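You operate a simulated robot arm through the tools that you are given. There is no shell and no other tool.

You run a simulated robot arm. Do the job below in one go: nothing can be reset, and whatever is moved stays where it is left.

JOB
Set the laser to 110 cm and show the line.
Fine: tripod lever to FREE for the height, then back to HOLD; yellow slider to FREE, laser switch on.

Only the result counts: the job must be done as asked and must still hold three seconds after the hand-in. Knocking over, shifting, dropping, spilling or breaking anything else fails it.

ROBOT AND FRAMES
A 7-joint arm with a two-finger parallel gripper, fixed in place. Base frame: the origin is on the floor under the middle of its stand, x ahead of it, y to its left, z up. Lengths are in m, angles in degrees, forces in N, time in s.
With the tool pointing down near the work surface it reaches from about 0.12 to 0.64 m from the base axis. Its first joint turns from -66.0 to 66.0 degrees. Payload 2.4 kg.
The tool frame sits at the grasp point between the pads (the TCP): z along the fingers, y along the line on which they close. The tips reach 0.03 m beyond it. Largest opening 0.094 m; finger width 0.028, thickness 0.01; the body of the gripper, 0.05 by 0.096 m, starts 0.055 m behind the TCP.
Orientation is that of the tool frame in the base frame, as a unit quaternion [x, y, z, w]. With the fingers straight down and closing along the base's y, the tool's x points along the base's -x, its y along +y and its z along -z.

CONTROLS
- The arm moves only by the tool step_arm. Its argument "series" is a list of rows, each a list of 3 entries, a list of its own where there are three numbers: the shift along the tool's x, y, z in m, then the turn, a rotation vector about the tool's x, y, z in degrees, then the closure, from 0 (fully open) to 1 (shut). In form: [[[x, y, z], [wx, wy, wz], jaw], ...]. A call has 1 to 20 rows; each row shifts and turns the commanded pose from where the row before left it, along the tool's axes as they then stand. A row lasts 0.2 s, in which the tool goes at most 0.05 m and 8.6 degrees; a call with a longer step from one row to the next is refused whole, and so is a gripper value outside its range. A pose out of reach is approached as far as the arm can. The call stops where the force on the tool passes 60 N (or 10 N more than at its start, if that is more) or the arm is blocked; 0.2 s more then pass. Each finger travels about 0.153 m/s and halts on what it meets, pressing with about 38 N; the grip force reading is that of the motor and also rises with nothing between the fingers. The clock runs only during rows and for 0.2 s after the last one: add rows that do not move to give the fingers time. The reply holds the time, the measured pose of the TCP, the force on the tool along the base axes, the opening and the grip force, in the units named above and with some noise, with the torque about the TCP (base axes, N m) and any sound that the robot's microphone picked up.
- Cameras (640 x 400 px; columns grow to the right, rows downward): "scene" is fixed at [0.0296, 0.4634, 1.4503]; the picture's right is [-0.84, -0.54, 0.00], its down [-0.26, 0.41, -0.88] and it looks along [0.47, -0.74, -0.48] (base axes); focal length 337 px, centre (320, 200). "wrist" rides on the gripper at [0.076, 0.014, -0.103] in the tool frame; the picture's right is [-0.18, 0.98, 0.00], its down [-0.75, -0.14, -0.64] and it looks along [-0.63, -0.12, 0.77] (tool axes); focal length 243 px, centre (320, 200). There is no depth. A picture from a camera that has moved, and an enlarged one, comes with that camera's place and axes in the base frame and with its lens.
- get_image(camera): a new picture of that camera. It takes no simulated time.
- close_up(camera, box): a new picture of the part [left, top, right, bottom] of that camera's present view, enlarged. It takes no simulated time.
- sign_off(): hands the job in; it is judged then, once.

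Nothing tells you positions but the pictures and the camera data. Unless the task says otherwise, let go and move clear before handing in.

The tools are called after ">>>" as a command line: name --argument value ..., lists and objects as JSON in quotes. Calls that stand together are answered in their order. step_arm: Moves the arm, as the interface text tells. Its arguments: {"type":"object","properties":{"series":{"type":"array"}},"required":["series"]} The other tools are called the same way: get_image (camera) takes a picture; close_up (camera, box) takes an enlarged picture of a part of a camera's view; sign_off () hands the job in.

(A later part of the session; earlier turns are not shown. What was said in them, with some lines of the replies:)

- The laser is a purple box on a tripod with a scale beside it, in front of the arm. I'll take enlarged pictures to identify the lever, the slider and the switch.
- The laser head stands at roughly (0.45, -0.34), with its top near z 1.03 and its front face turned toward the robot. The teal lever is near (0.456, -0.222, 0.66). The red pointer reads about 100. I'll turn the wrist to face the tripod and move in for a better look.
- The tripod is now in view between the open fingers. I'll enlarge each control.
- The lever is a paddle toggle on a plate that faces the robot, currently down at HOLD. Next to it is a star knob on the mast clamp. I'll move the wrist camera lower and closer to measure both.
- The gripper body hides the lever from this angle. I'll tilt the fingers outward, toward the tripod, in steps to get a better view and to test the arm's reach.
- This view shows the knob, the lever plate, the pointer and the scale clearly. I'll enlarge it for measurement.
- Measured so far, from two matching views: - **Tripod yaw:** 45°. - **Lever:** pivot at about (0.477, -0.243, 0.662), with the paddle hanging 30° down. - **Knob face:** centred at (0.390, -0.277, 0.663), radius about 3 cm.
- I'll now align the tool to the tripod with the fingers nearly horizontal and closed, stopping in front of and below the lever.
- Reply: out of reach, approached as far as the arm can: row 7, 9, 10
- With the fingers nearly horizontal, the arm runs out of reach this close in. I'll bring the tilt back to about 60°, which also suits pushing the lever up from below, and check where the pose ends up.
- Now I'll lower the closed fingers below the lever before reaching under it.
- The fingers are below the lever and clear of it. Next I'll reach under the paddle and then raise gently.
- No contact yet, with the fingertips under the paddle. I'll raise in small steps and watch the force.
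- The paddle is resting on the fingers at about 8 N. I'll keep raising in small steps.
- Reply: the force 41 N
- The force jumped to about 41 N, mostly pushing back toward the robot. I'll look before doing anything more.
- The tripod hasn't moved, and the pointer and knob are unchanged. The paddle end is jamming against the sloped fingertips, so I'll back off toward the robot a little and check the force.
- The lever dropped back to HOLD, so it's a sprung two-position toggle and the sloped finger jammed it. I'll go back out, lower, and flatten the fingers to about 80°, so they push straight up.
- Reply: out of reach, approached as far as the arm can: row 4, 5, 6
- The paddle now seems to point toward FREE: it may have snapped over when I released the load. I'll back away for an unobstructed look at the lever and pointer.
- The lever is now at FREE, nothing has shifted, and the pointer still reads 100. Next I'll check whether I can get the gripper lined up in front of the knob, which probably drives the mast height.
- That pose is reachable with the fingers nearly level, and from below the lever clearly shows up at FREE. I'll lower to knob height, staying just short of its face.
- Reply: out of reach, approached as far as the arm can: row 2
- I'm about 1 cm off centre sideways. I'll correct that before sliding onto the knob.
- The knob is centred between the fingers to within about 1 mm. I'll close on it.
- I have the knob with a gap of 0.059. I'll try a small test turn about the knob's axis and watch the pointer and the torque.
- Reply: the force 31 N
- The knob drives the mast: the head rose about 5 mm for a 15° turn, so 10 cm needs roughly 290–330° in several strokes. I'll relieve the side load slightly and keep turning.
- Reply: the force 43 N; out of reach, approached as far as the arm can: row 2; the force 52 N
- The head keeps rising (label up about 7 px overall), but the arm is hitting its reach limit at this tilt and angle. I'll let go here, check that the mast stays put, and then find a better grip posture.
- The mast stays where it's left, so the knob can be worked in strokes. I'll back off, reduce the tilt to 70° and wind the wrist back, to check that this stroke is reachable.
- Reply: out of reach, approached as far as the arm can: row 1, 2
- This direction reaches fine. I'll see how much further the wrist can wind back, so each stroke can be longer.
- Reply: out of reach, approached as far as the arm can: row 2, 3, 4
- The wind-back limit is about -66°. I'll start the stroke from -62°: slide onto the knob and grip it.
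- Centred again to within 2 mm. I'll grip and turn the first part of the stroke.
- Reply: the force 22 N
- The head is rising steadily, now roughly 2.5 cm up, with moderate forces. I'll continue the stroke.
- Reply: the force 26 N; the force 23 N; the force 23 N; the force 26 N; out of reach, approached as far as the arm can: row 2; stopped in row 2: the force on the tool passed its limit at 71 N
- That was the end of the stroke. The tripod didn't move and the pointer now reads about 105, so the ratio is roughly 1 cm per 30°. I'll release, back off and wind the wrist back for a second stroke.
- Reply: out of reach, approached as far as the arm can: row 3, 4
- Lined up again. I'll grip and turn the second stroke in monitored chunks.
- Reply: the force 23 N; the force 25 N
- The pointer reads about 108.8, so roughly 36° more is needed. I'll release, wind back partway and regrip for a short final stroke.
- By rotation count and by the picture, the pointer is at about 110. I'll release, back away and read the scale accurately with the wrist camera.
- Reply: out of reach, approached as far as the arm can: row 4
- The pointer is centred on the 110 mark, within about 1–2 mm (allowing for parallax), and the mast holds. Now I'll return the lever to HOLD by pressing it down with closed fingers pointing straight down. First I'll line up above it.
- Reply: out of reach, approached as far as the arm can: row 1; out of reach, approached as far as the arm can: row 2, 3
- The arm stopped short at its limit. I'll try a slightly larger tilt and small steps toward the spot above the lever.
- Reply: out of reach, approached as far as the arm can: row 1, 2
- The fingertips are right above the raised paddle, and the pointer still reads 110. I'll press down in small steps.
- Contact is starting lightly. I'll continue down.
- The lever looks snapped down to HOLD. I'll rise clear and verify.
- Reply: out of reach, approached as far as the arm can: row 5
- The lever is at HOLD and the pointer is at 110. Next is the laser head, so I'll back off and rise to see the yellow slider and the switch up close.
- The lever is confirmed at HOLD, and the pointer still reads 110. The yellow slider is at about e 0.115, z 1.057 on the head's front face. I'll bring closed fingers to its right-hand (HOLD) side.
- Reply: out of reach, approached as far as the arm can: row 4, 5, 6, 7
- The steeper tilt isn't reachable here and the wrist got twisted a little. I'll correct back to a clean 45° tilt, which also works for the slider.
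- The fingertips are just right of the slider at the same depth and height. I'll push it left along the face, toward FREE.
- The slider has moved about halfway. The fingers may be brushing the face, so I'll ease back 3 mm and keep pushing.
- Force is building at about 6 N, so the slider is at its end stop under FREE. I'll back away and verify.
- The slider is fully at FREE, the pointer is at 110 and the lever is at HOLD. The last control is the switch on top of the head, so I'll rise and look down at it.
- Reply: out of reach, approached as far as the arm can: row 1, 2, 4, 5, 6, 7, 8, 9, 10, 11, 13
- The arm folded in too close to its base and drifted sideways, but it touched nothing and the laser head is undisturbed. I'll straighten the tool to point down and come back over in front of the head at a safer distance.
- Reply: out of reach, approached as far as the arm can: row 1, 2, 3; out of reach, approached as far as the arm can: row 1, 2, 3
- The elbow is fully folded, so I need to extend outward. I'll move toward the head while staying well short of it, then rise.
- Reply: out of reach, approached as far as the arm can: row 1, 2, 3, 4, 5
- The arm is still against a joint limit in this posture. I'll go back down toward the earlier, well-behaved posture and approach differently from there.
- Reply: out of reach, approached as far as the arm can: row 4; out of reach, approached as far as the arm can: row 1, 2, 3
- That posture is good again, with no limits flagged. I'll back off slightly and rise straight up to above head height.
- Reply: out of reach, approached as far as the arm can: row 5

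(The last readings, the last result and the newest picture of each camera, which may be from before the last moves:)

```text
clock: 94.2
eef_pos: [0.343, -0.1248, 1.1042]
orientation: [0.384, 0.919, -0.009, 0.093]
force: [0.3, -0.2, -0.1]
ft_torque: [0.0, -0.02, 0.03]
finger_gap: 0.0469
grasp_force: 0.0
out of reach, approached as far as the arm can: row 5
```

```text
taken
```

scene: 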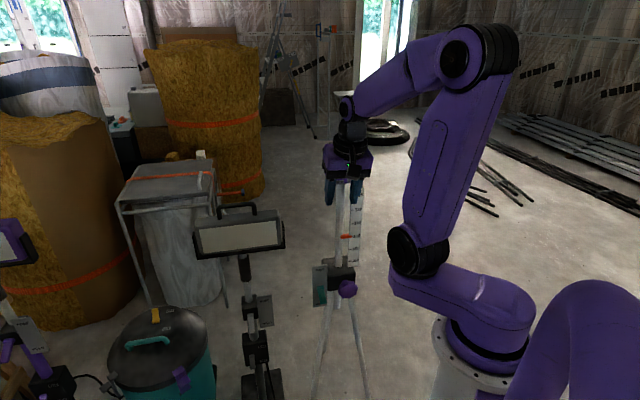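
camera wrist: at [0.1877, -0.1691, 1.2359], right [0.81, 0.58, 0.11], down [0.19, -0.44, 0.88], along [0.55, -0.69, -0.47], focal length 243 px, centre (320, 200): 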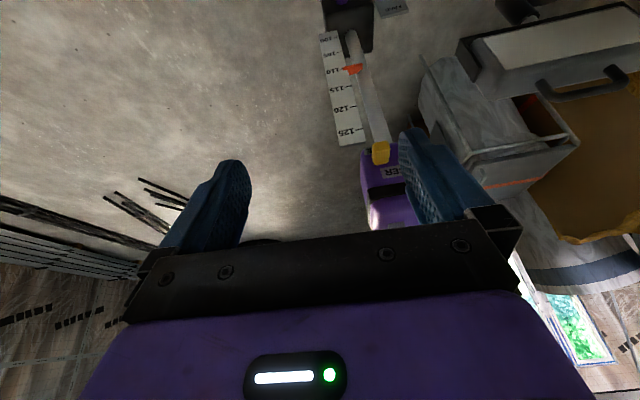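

>>> step_arm --series '[[[-0.0073, 0, -0.0393], [0, 0, 0], 0.5], [[-0.0073, 0, -0.0393], [0, 0, 0], 0.5], [[-0.0073, 0, -0.0393], [0, 0, 0], 0.5], [[-0.0073, 0, -0.0393], [0, 0, 0], 0.5], [[0, 0, 0], [0, 0, 0], 0.5]]'

>>> get_image --camera "wrist"

>>> get_image --camera "scene"

```text
clock: 95.4
eef_pos: [0.3389, -0.1292, 1.2664]
orientation: [0.384, 0.919, -0.009, 0.092]
force: [-0.1, -1.2, 0.1]
ft_torque: [-0.04, -0.02, -0.01]
finger_gap: 0.0471
grasp_force: 0.1
```

```text
taken
camera wrist: at [0.28, -0.0578, 1.353], right [0.82, 0.56, 0.09], down [0.31, -0.57, 0.76], along [0.48, -0.59, -0.65], focal length 243 px, centre (320, 200)
```

wrist: 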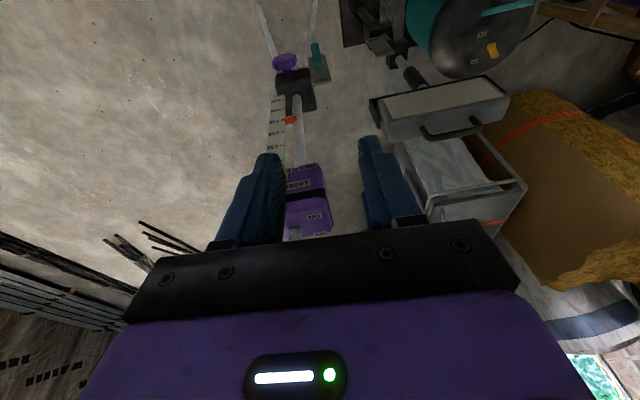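

```text
taken
```

scene: 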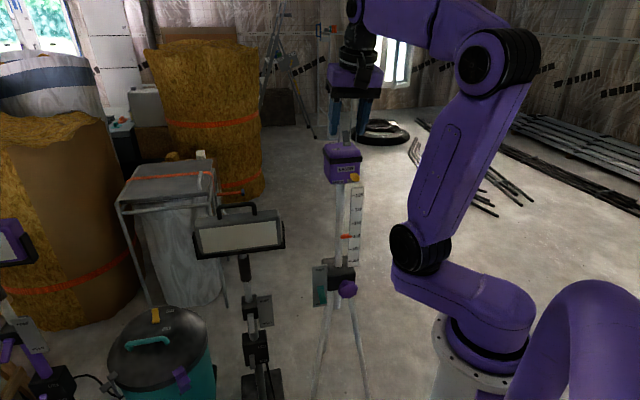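

The posture is good now, with the head top just entering view. I'll shift forward and up a bit to see the switch clearly.

>>> step_arm --series '[[[-0.035, -0.015, -0.012], [0, 0, 0], 0], [[-0.035, -0.015, -0.012], [0, 0, 0], 0], [[0, 0, 0], [0, 0, 0], 0]]'

>>> get_image --camera "wrist"

>>> close_up --camera "scene" --box '[300, 100, 400, 210]'

```text
clock: 96.2
eef_pos: [0.3628, -0.1989, 1.3009]
orientation: [0.381, 0.92, -0.009, 0.094]
force: [-0.5, -0.1, 0.7]
ft_torque: [-0.05, -0.03, 0.01]
finger_gap: 0.0942
grasp_force: 0.1
```

```text
taken
camera wrist: at [0.3034, -0.1267, 1.3871], right [0.82, 0.56, 0.09], down [0.31, -0.57, 0.76], along [0.48, -0.59, -0.65], focal length 243 px, centre (320, 200)
```

wrist: 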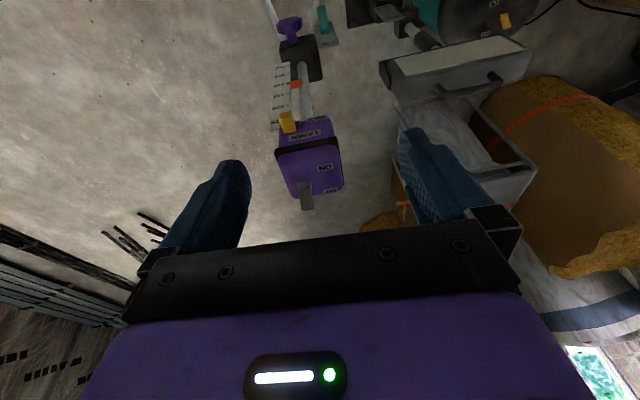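

```text
3.64 times, centred on (350, 155) of scene
camera zoom: at [0.0296, 0.4634, 1.4503], right [-0.84, -0.54, 0.0], down [-0.26, 0.41, -0.88], along [0.47, -0.74, -0.48], focal length 1225 px, centre (211, 364)
```

zoom: 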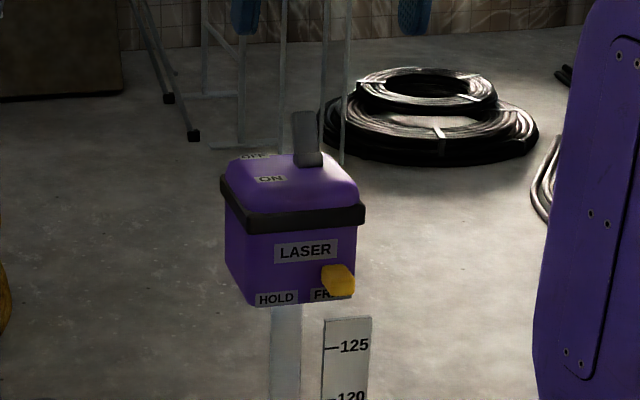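

>>> close_up --camera "wrist" --box '[255, 100, 365, 220]'

```text
3.33 times, centred on (310, 160) of wrist
camera zoom: at [0.3034, -0.1267, 1.3871], right [0.82, 0.56, 0.09], down [0.31, -0.57, 0.76], along [0.48, -0.59, -0.65], focal length 809 px, centre (353, 333)
```

zoom: 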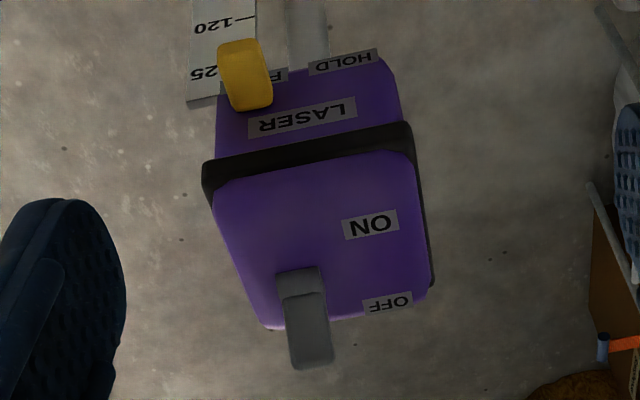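

The switch base is at about e 0.08, o 0.558, z 1.134, and the paddle leans back toward OFF with its tip near o 0.574, z 1.168. I'll carry the closed fingers over the head, well above it, to a spot behind the switch.

>>> step_arm --series '[[[-0.0415, -0.0072, 0.0076], [0, 0, 0], 1], [[-0.0415, -0.0072, 0.0076], [0, 0, 0], 1], [[-0.0415, -0.0072, 0.0076], [0, 0, 0], 1], [[-0.0415, -0.0072, 0.0076], [0, 0, 0], 1], [[-0.0415, -0.0072, 0.0076], [0, 0, 0], 1], [[0, 0, 0], [0, 0, 0], 1]]'

>>> get_image --camera "wrist"

>>> close_up --camera "scene" --box '[280, 50, 420, 210]'

```text
clock: 97.6
eef_pos: [0.4714, -0.363, 1.2931]
orientation: [0.384, 0.919, -0.009, 0.093]
force: [-0.5, 0.0, 0.3]
ft_torque: [0.04, 0.0, 0.0]
finger_gap: 0.0001
grasp_force: 33.2
out of reach, approached as far as the arm can: row 5
```

```text
taken
camera wrist: at [0.4133, -0.2909, 1.3796], right [0.82, 0.56, 0.09], down [0.31, -0.57, 0.76], along [0.48, -0.59, -0.65], focal length 243 px, centre (320, 200)
```

wrist: 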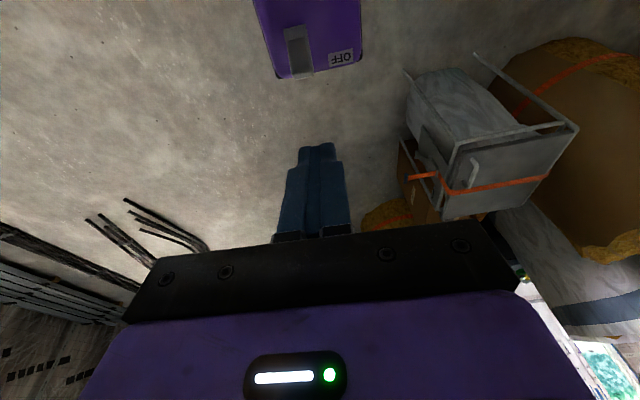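

```text
2.50 times, centred on (350, 130) of scene
camera zoom: at [0.0296, 0.4634, 1.4503], right [-0.84, -0.54, 0.0], down [-0.26, 0.41, -0.88], along [0.47, -0.74, -0.48], focal length 842 px, centre (245, 375)
```

zoom: 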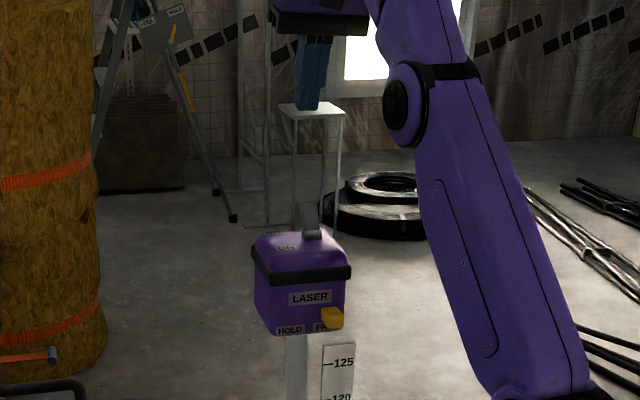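

>>> step_arm --series '[[[0.0045, 0.001, 0.0246], [0, 0, 0], 1], [[0.0045, 0.001, 0.0246], [0, 0, 0], 1], [[-0.0177, 0, 0.0032], [0, 0, 0], 1], [[0, 0, 0], [0, 0, 0], 1]]'

>>> get_image --camera "wrist"

>>> close_up --camera "scene" --box '[300, 80, 400, 200]'

```text
clock: 98.6
eef_pos: [0.4885, -0.3721, 1.2425]
orientation: [0.383, 0.919, -0.009, 0.092]
force: [-0.1, -0.7, 0.0]
ft_torque: [-0.01, -0.01, 0.0]
finger_gap: 0.0
grasp_force: 32.6
```

```text
taken
camera wrist: at [0.4298, -0.3011, 1.3289], right [0.82, 0.56, 0.09], down [0.31, -0.57, 0.76], along [0.48, -0.59, -0.65], focal length 243 px, centre (320, 200)
```

wrist: 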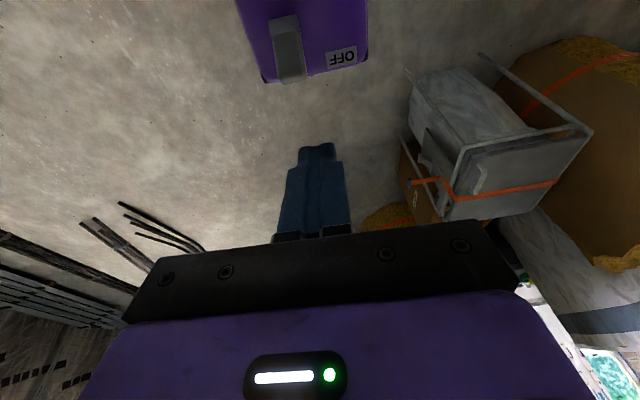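

```text
3.33 times, centred on (350, 140) of scene
camera zoom: at [0.0296, 0.4634, 1.4503], right [-0.84, -0.54, 0.0], down [-0.26, 0.41, -0.88], along [0.47, -0.74, -0.48], focal length 1123 px, centre (220, 400)
```

zoom: 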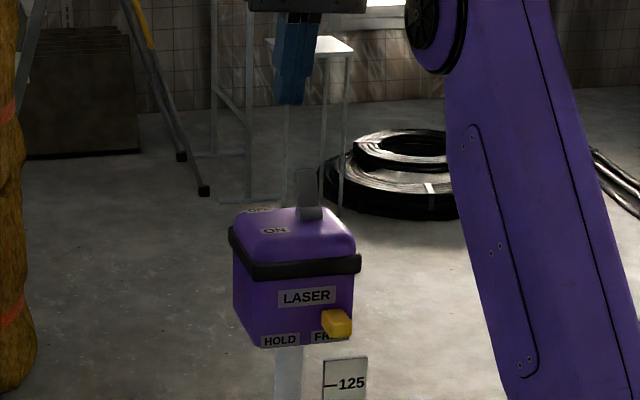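

>>> close_up --camera "wrist" --box '[220, 0, 380, 180]'

```text
2.22 times, centred on (300, 90) of wrist
camera zoom: at [0.4298, -0.3011, 1.3289], right [0.82, 0.56, 0.09], down [0.31, -0.57, 0.76], along [0.48, -0.59, -0.65], focal length 539 px, centre (364, 444)
```

zoom: 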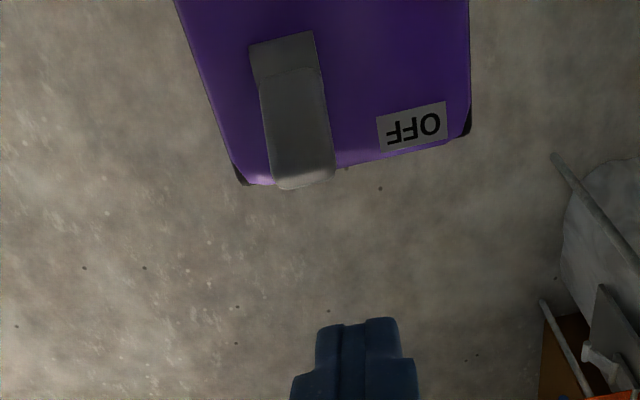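

The fingers are behind the switch with about 1.3 cm clearance, and I can reach this spot. I'll lower so the fingertips sit behind the paddle but above the head's top surface.

>>> step_arm --series '[[[0.0056, -0.002, 0.0305], [0, 0, 0], 1], [[0.0056, -0.002, 0.0305], [0, 0, 0], 1], [[0, 0, 0], [0, 0, 0], 1]]'

>>> get_image --camera "wrist"

>>> close_up --camera "scene" --box '[300, 80, 400, 200]'

```text
clock: 99.4
eef_pos: [0.4884, -0.372, 1.1798]
orientation: [0.383, 0.919, -0.009, 0.094]
force: [0.0, -0.9, -0.3]
ft_torque: [0.03, 0.02, 0.01]
finger_gap: 0.0001
grasp_force: 32.9
```

```text
taken
camera wrist: at [0.4291, -0.2998, 1.266], right [0.82, 0.56, 0.09], down [0.31, -0.57, 0.76], along [0.48, -0.59, -0.65], focal length 243 px, centre (320, 200)
```

wrist: 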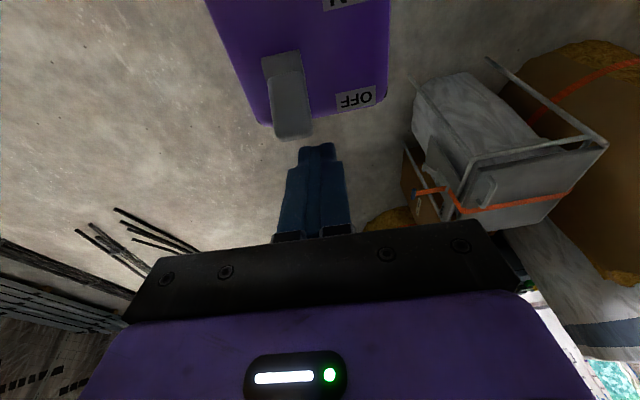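

```text
3.33 times, centred on (350, 140) of scene
camera zoom: at [0.0296, 0.4634, 1.4503], right [-0.84, -0.54, 0.0], down [-0.26, 0.41, -0.88], along [0.47, -0.74, -0.48], focal length 1123 px, centre (220, 400)
```

zoom: 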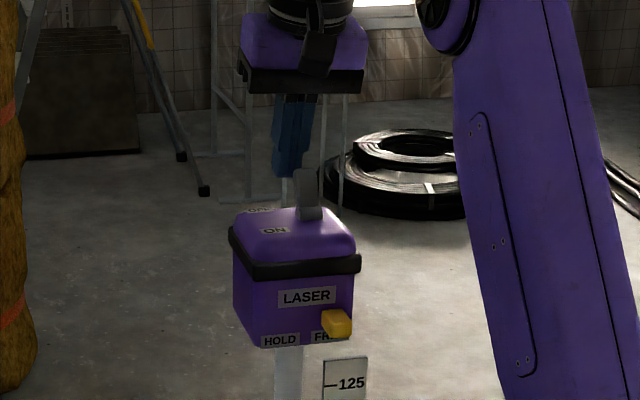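

I'll centre on the paddle (8 mm sideways) and then pull it toward the robot in small steps.

>>> step_arm --series '[[[0, -0.008, 0], [0, 0, 0], 1], [[0.0098, 0, -0.0018], [0, 0, 0], 1], [[0.0098, 0, -0.0018], [0, 0, 0], 1], [[0, 0, 0], [0, 0, 0], 1]]'

>>> get_image --camera "wrist"

>>> close_up --camera "scene" --box '[300, 80, 400, 200]'

```text
clock: 100.4
eef_pos: [0.4676, -0.3638, 1.1768]
orientation: [0.384, 0.919, -0.008, 0.091]
force: [-0.9, -0.1, 0.3]
ft_torque: [0.03, -0.03, -0.04]
finger_gap: 0.0
grasp_force: 32.8
```

```text
taken
camera wrist: at [0.4086, -0.292, 1.2654], right [0.82, 0.56, 0.09], down [0.32, -0.57, 0.76], along [0.48, -0.59, -0.65], focal length 243 px, centre (320, 200)
```

wrist: 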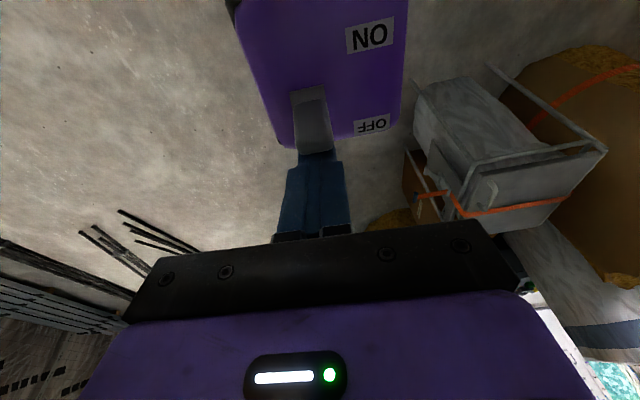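

```text
3.33 times, centred on (350, 140) of scene
camera zoom: at [0.0296, 0.4634, 1.4503], right [-0.84, -0.54, 0.0], down [-0.26, 0.41, -0.88], along [0.47, -0.74, -0.48], focal length 1123 px, centre (220, 400)
```

zoom: 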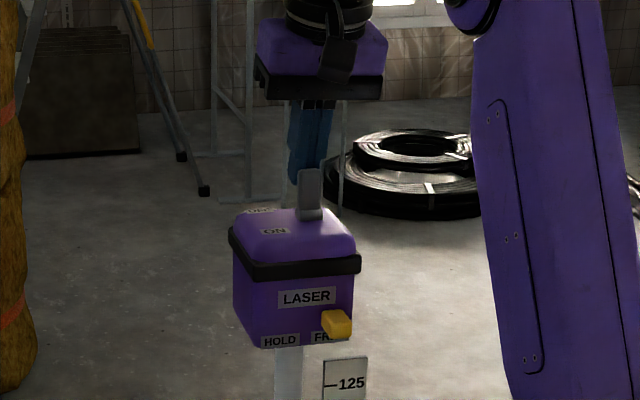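

>>> step_arm --series '[[[0.0079, 0, -0.0014], [0, 0, 0], 1], [[0.0079, 0, -0.0014], [0, 0, 0], 1], [[0, 0, 0], [0, 0, 0], 1]]'

>>> close_up --camera "scene" --box '[300, 80, 400, 200]'

>>> get_image --camera "wrist"

```text
clock: 101.2
eef_pos: [0.4567, -0.3542, 1.1799]
orientation: [0.383, 0.919, -0.009, 0.092]
force: [0.2, 1.5, -0.3]
ft_torque: [-0.01, 0.0, 0.01]
finger_gap: 0.0
grasp_force: 33.6
```

```text
3.33 times, centred on (350, 140) of scene
camera zoom: at [0.0296, 0.4634, 1.4503], right [-0.84, -0.54, 0.0], down [-0.26, 0.41, -0.88], along [0.47, -0.74, -0.48], focal length 1123 px, centre (220, 400)
```

zoom: 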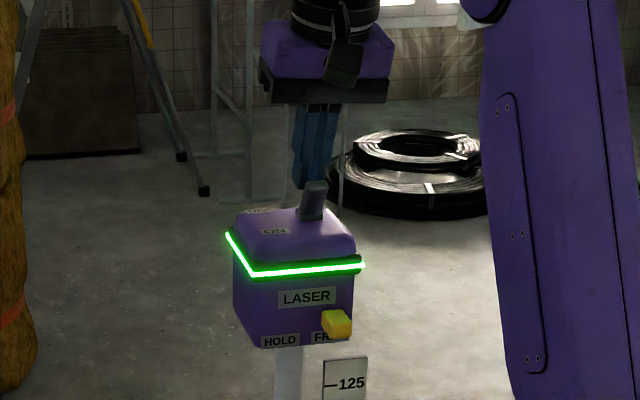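

```text
taken
camera wrist: at [0.3982, -0.2814, 1.2661], right [0.82, 0.56, 0.09], down [0.31, -0.57, 0.76], along [0.48, -0.59, -0.65], focal length 243 px, centre (320, 200)
```

wrist: 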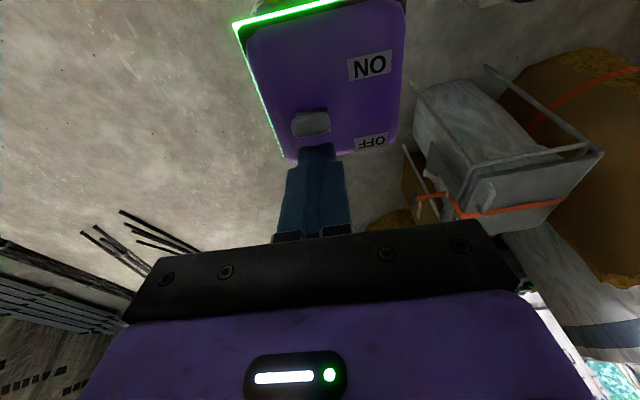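

The switch snapped to ON and a green laser line is showing around the head. I'll move off gently: slightly back, straight up, then clear.

>>> step_arm --series '[[[-0.0098, 0, 0.0018], [0, 0, 0], 1], [[-0.0072, 0, -0.0393], [0, 0, 0], 1], [[-0.0072, 0, -0.0393], [0, 0, 0], 1], [[-0.0072, 0, -0.0393], [0, 0, 0], 1], [[0.0393, 0.007, -0.0072], [0, 0, 0], 1], [[0.0393, 0.007, -0.0072], [0, 0, 0], 1], [[0.0393, 0.007, -0.0072], [0, 0, 0], 1], [[0.0393, 0.007, -0.0072], [0, 0, 0], 1], [[0.0393, 0.007, -0.0072], [0, 0, 0], 1], [[0, 0, 0], [0, 0, 0], 0.5]]'

>>> get_image --camera "scene"

>>> get_image --camera "wrist"

```text
clock: 103.4
eef_pos: [0.3433, -0.2014, 1.3031]
orientation: [0.384, 0.919, -0.009, 0.093]
force: [-0.4, 0.6, 0.8]
ft_torque: [0.01, -0.02, -0.01]
finger_gap: 0.0469
grasp_force: 0.0
```

```text
taken
```

scene: 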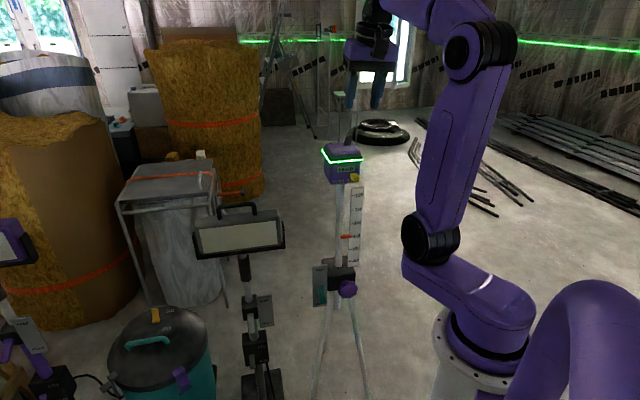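

```text
taken
camera wrist: at [0.2838, -0.1294, 1.3903], right [0.82, 0.56, 0.09], down [0.31, -0.57, 0.76], along [0.48, -0.59, -0.65], focal length 243 px, centre (320, 200)
```

wrist: 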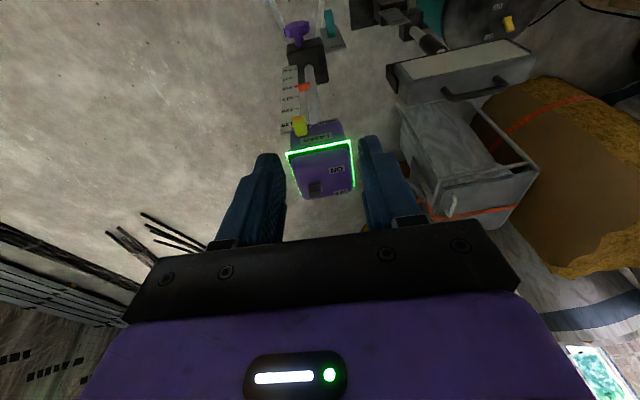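

The laser line now shows on the walls and I'm clear of everything. I'll do a final check of every control.

>>> close_up --camera "scene" --box '[305, 125, 385, 195]'

>>> close_up --camera "scene" --box '[300, 190, 385, 310]'

>>> close_up --camera "wrist" --box '[265, 60, 375, 205]'

>>> close_up --camera "scene" --box '[325, 225, 375, 275]'

```text
5.71 times, centred on (345, 160) of scene
camera zoom: at [0.0296, 0.4634, 1.4503], right [-0.84, -0.54, 0.0], down [-0.26, 0.41, -0.88], along [0.47, -0.74, -0.48], focal length 1925 px, centre (177, 429)
```

zoom: 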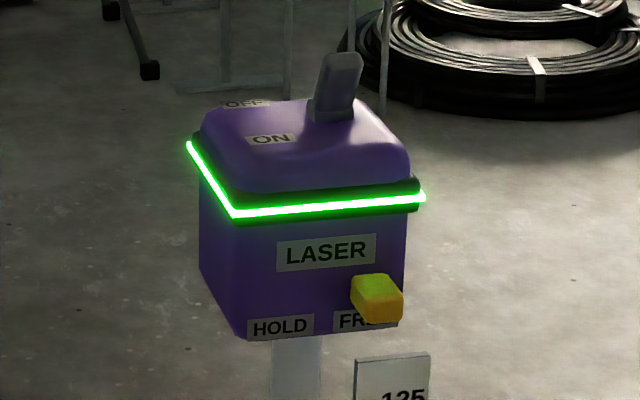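

```text
3.33 times, centred on (342, 250) of scene
camera zoom: at [0.0296, 0.4634, 1.4503], right [-0.84, -0.54, 0.0], down [-0.26, 0.41, -0.88], along [0.47, -0.74, -0.48], focal length 1123 px, centre (245, 33)
```

zoom: 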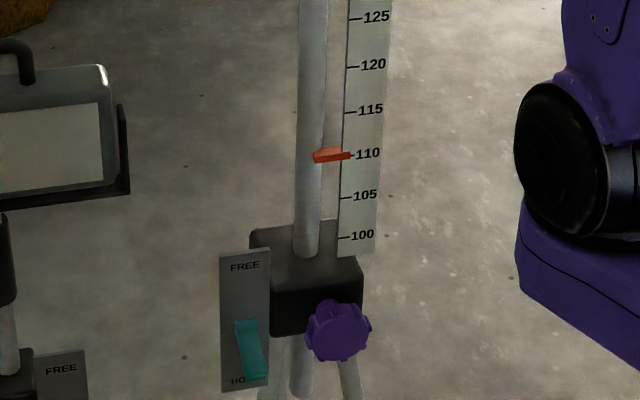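

```text
2.76 times, centred on (320, 132) of wrist
camera zoom: at [0.2838, -0.1294, 1.3903], right [0.82, 0.56, 0.09], down [0.31, -0.57, 0.76], along [0.48, -0.59, -0.65], focal length 669 px, centre (320, 386)
```

zoom: 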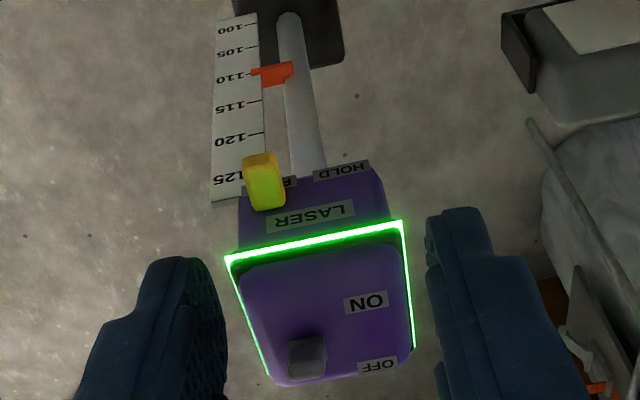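

```text
8.00 times, centred on (350, 250) of scene
camera zoom: at [0.0296, 0.4634, 1.4503], right [-0.84, -0.54, 0.0], down [-0.26, 0.41, -0.88], along [0.47, -0.74, -0.48], focal length 2695 px, centre (80, -200)
```

zoom: 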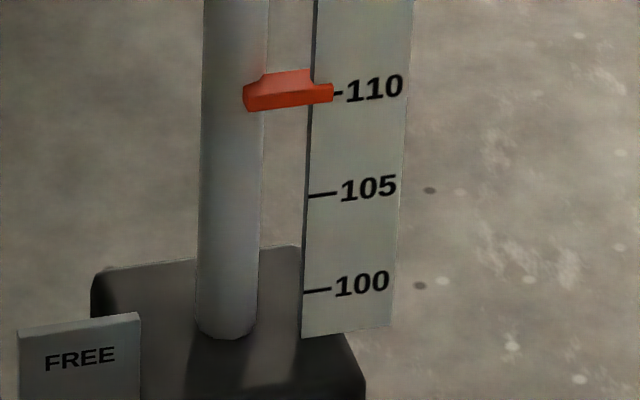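

Everything checks out in the pictures:
- **Height:** the pointer is on 110.
- **Tripod lever:** at HOLD.
- **Yellow slider:** at FREE.
- **Laser switch:** ON, with the green line showing.

The arm is clear of everything, so I'm handing in the job.

>>> sign_off

```text
The job is handed in.
```

The laser is set to 110 cm and its green line is showing on the walls; I've handed the job in.

- **Height:** I raised the mast with the tripod's knob until the pointer sat on the 110 mark. It is within about 1–2 mm, and it stayed there through the rest of the job.
- **Tripod lever:** moved to FREE for the height change, then back to HOLD.
- **Yellow slider:** pushed fully across to FREE.
- **Laser switch:** ON.

I saw nothing shift or get knocked over, though two brief pushes ran high: about 41 N on the lever and 71 N on the knob. At hand-in the arm was clear of the tripod, with nothing in the gripper.
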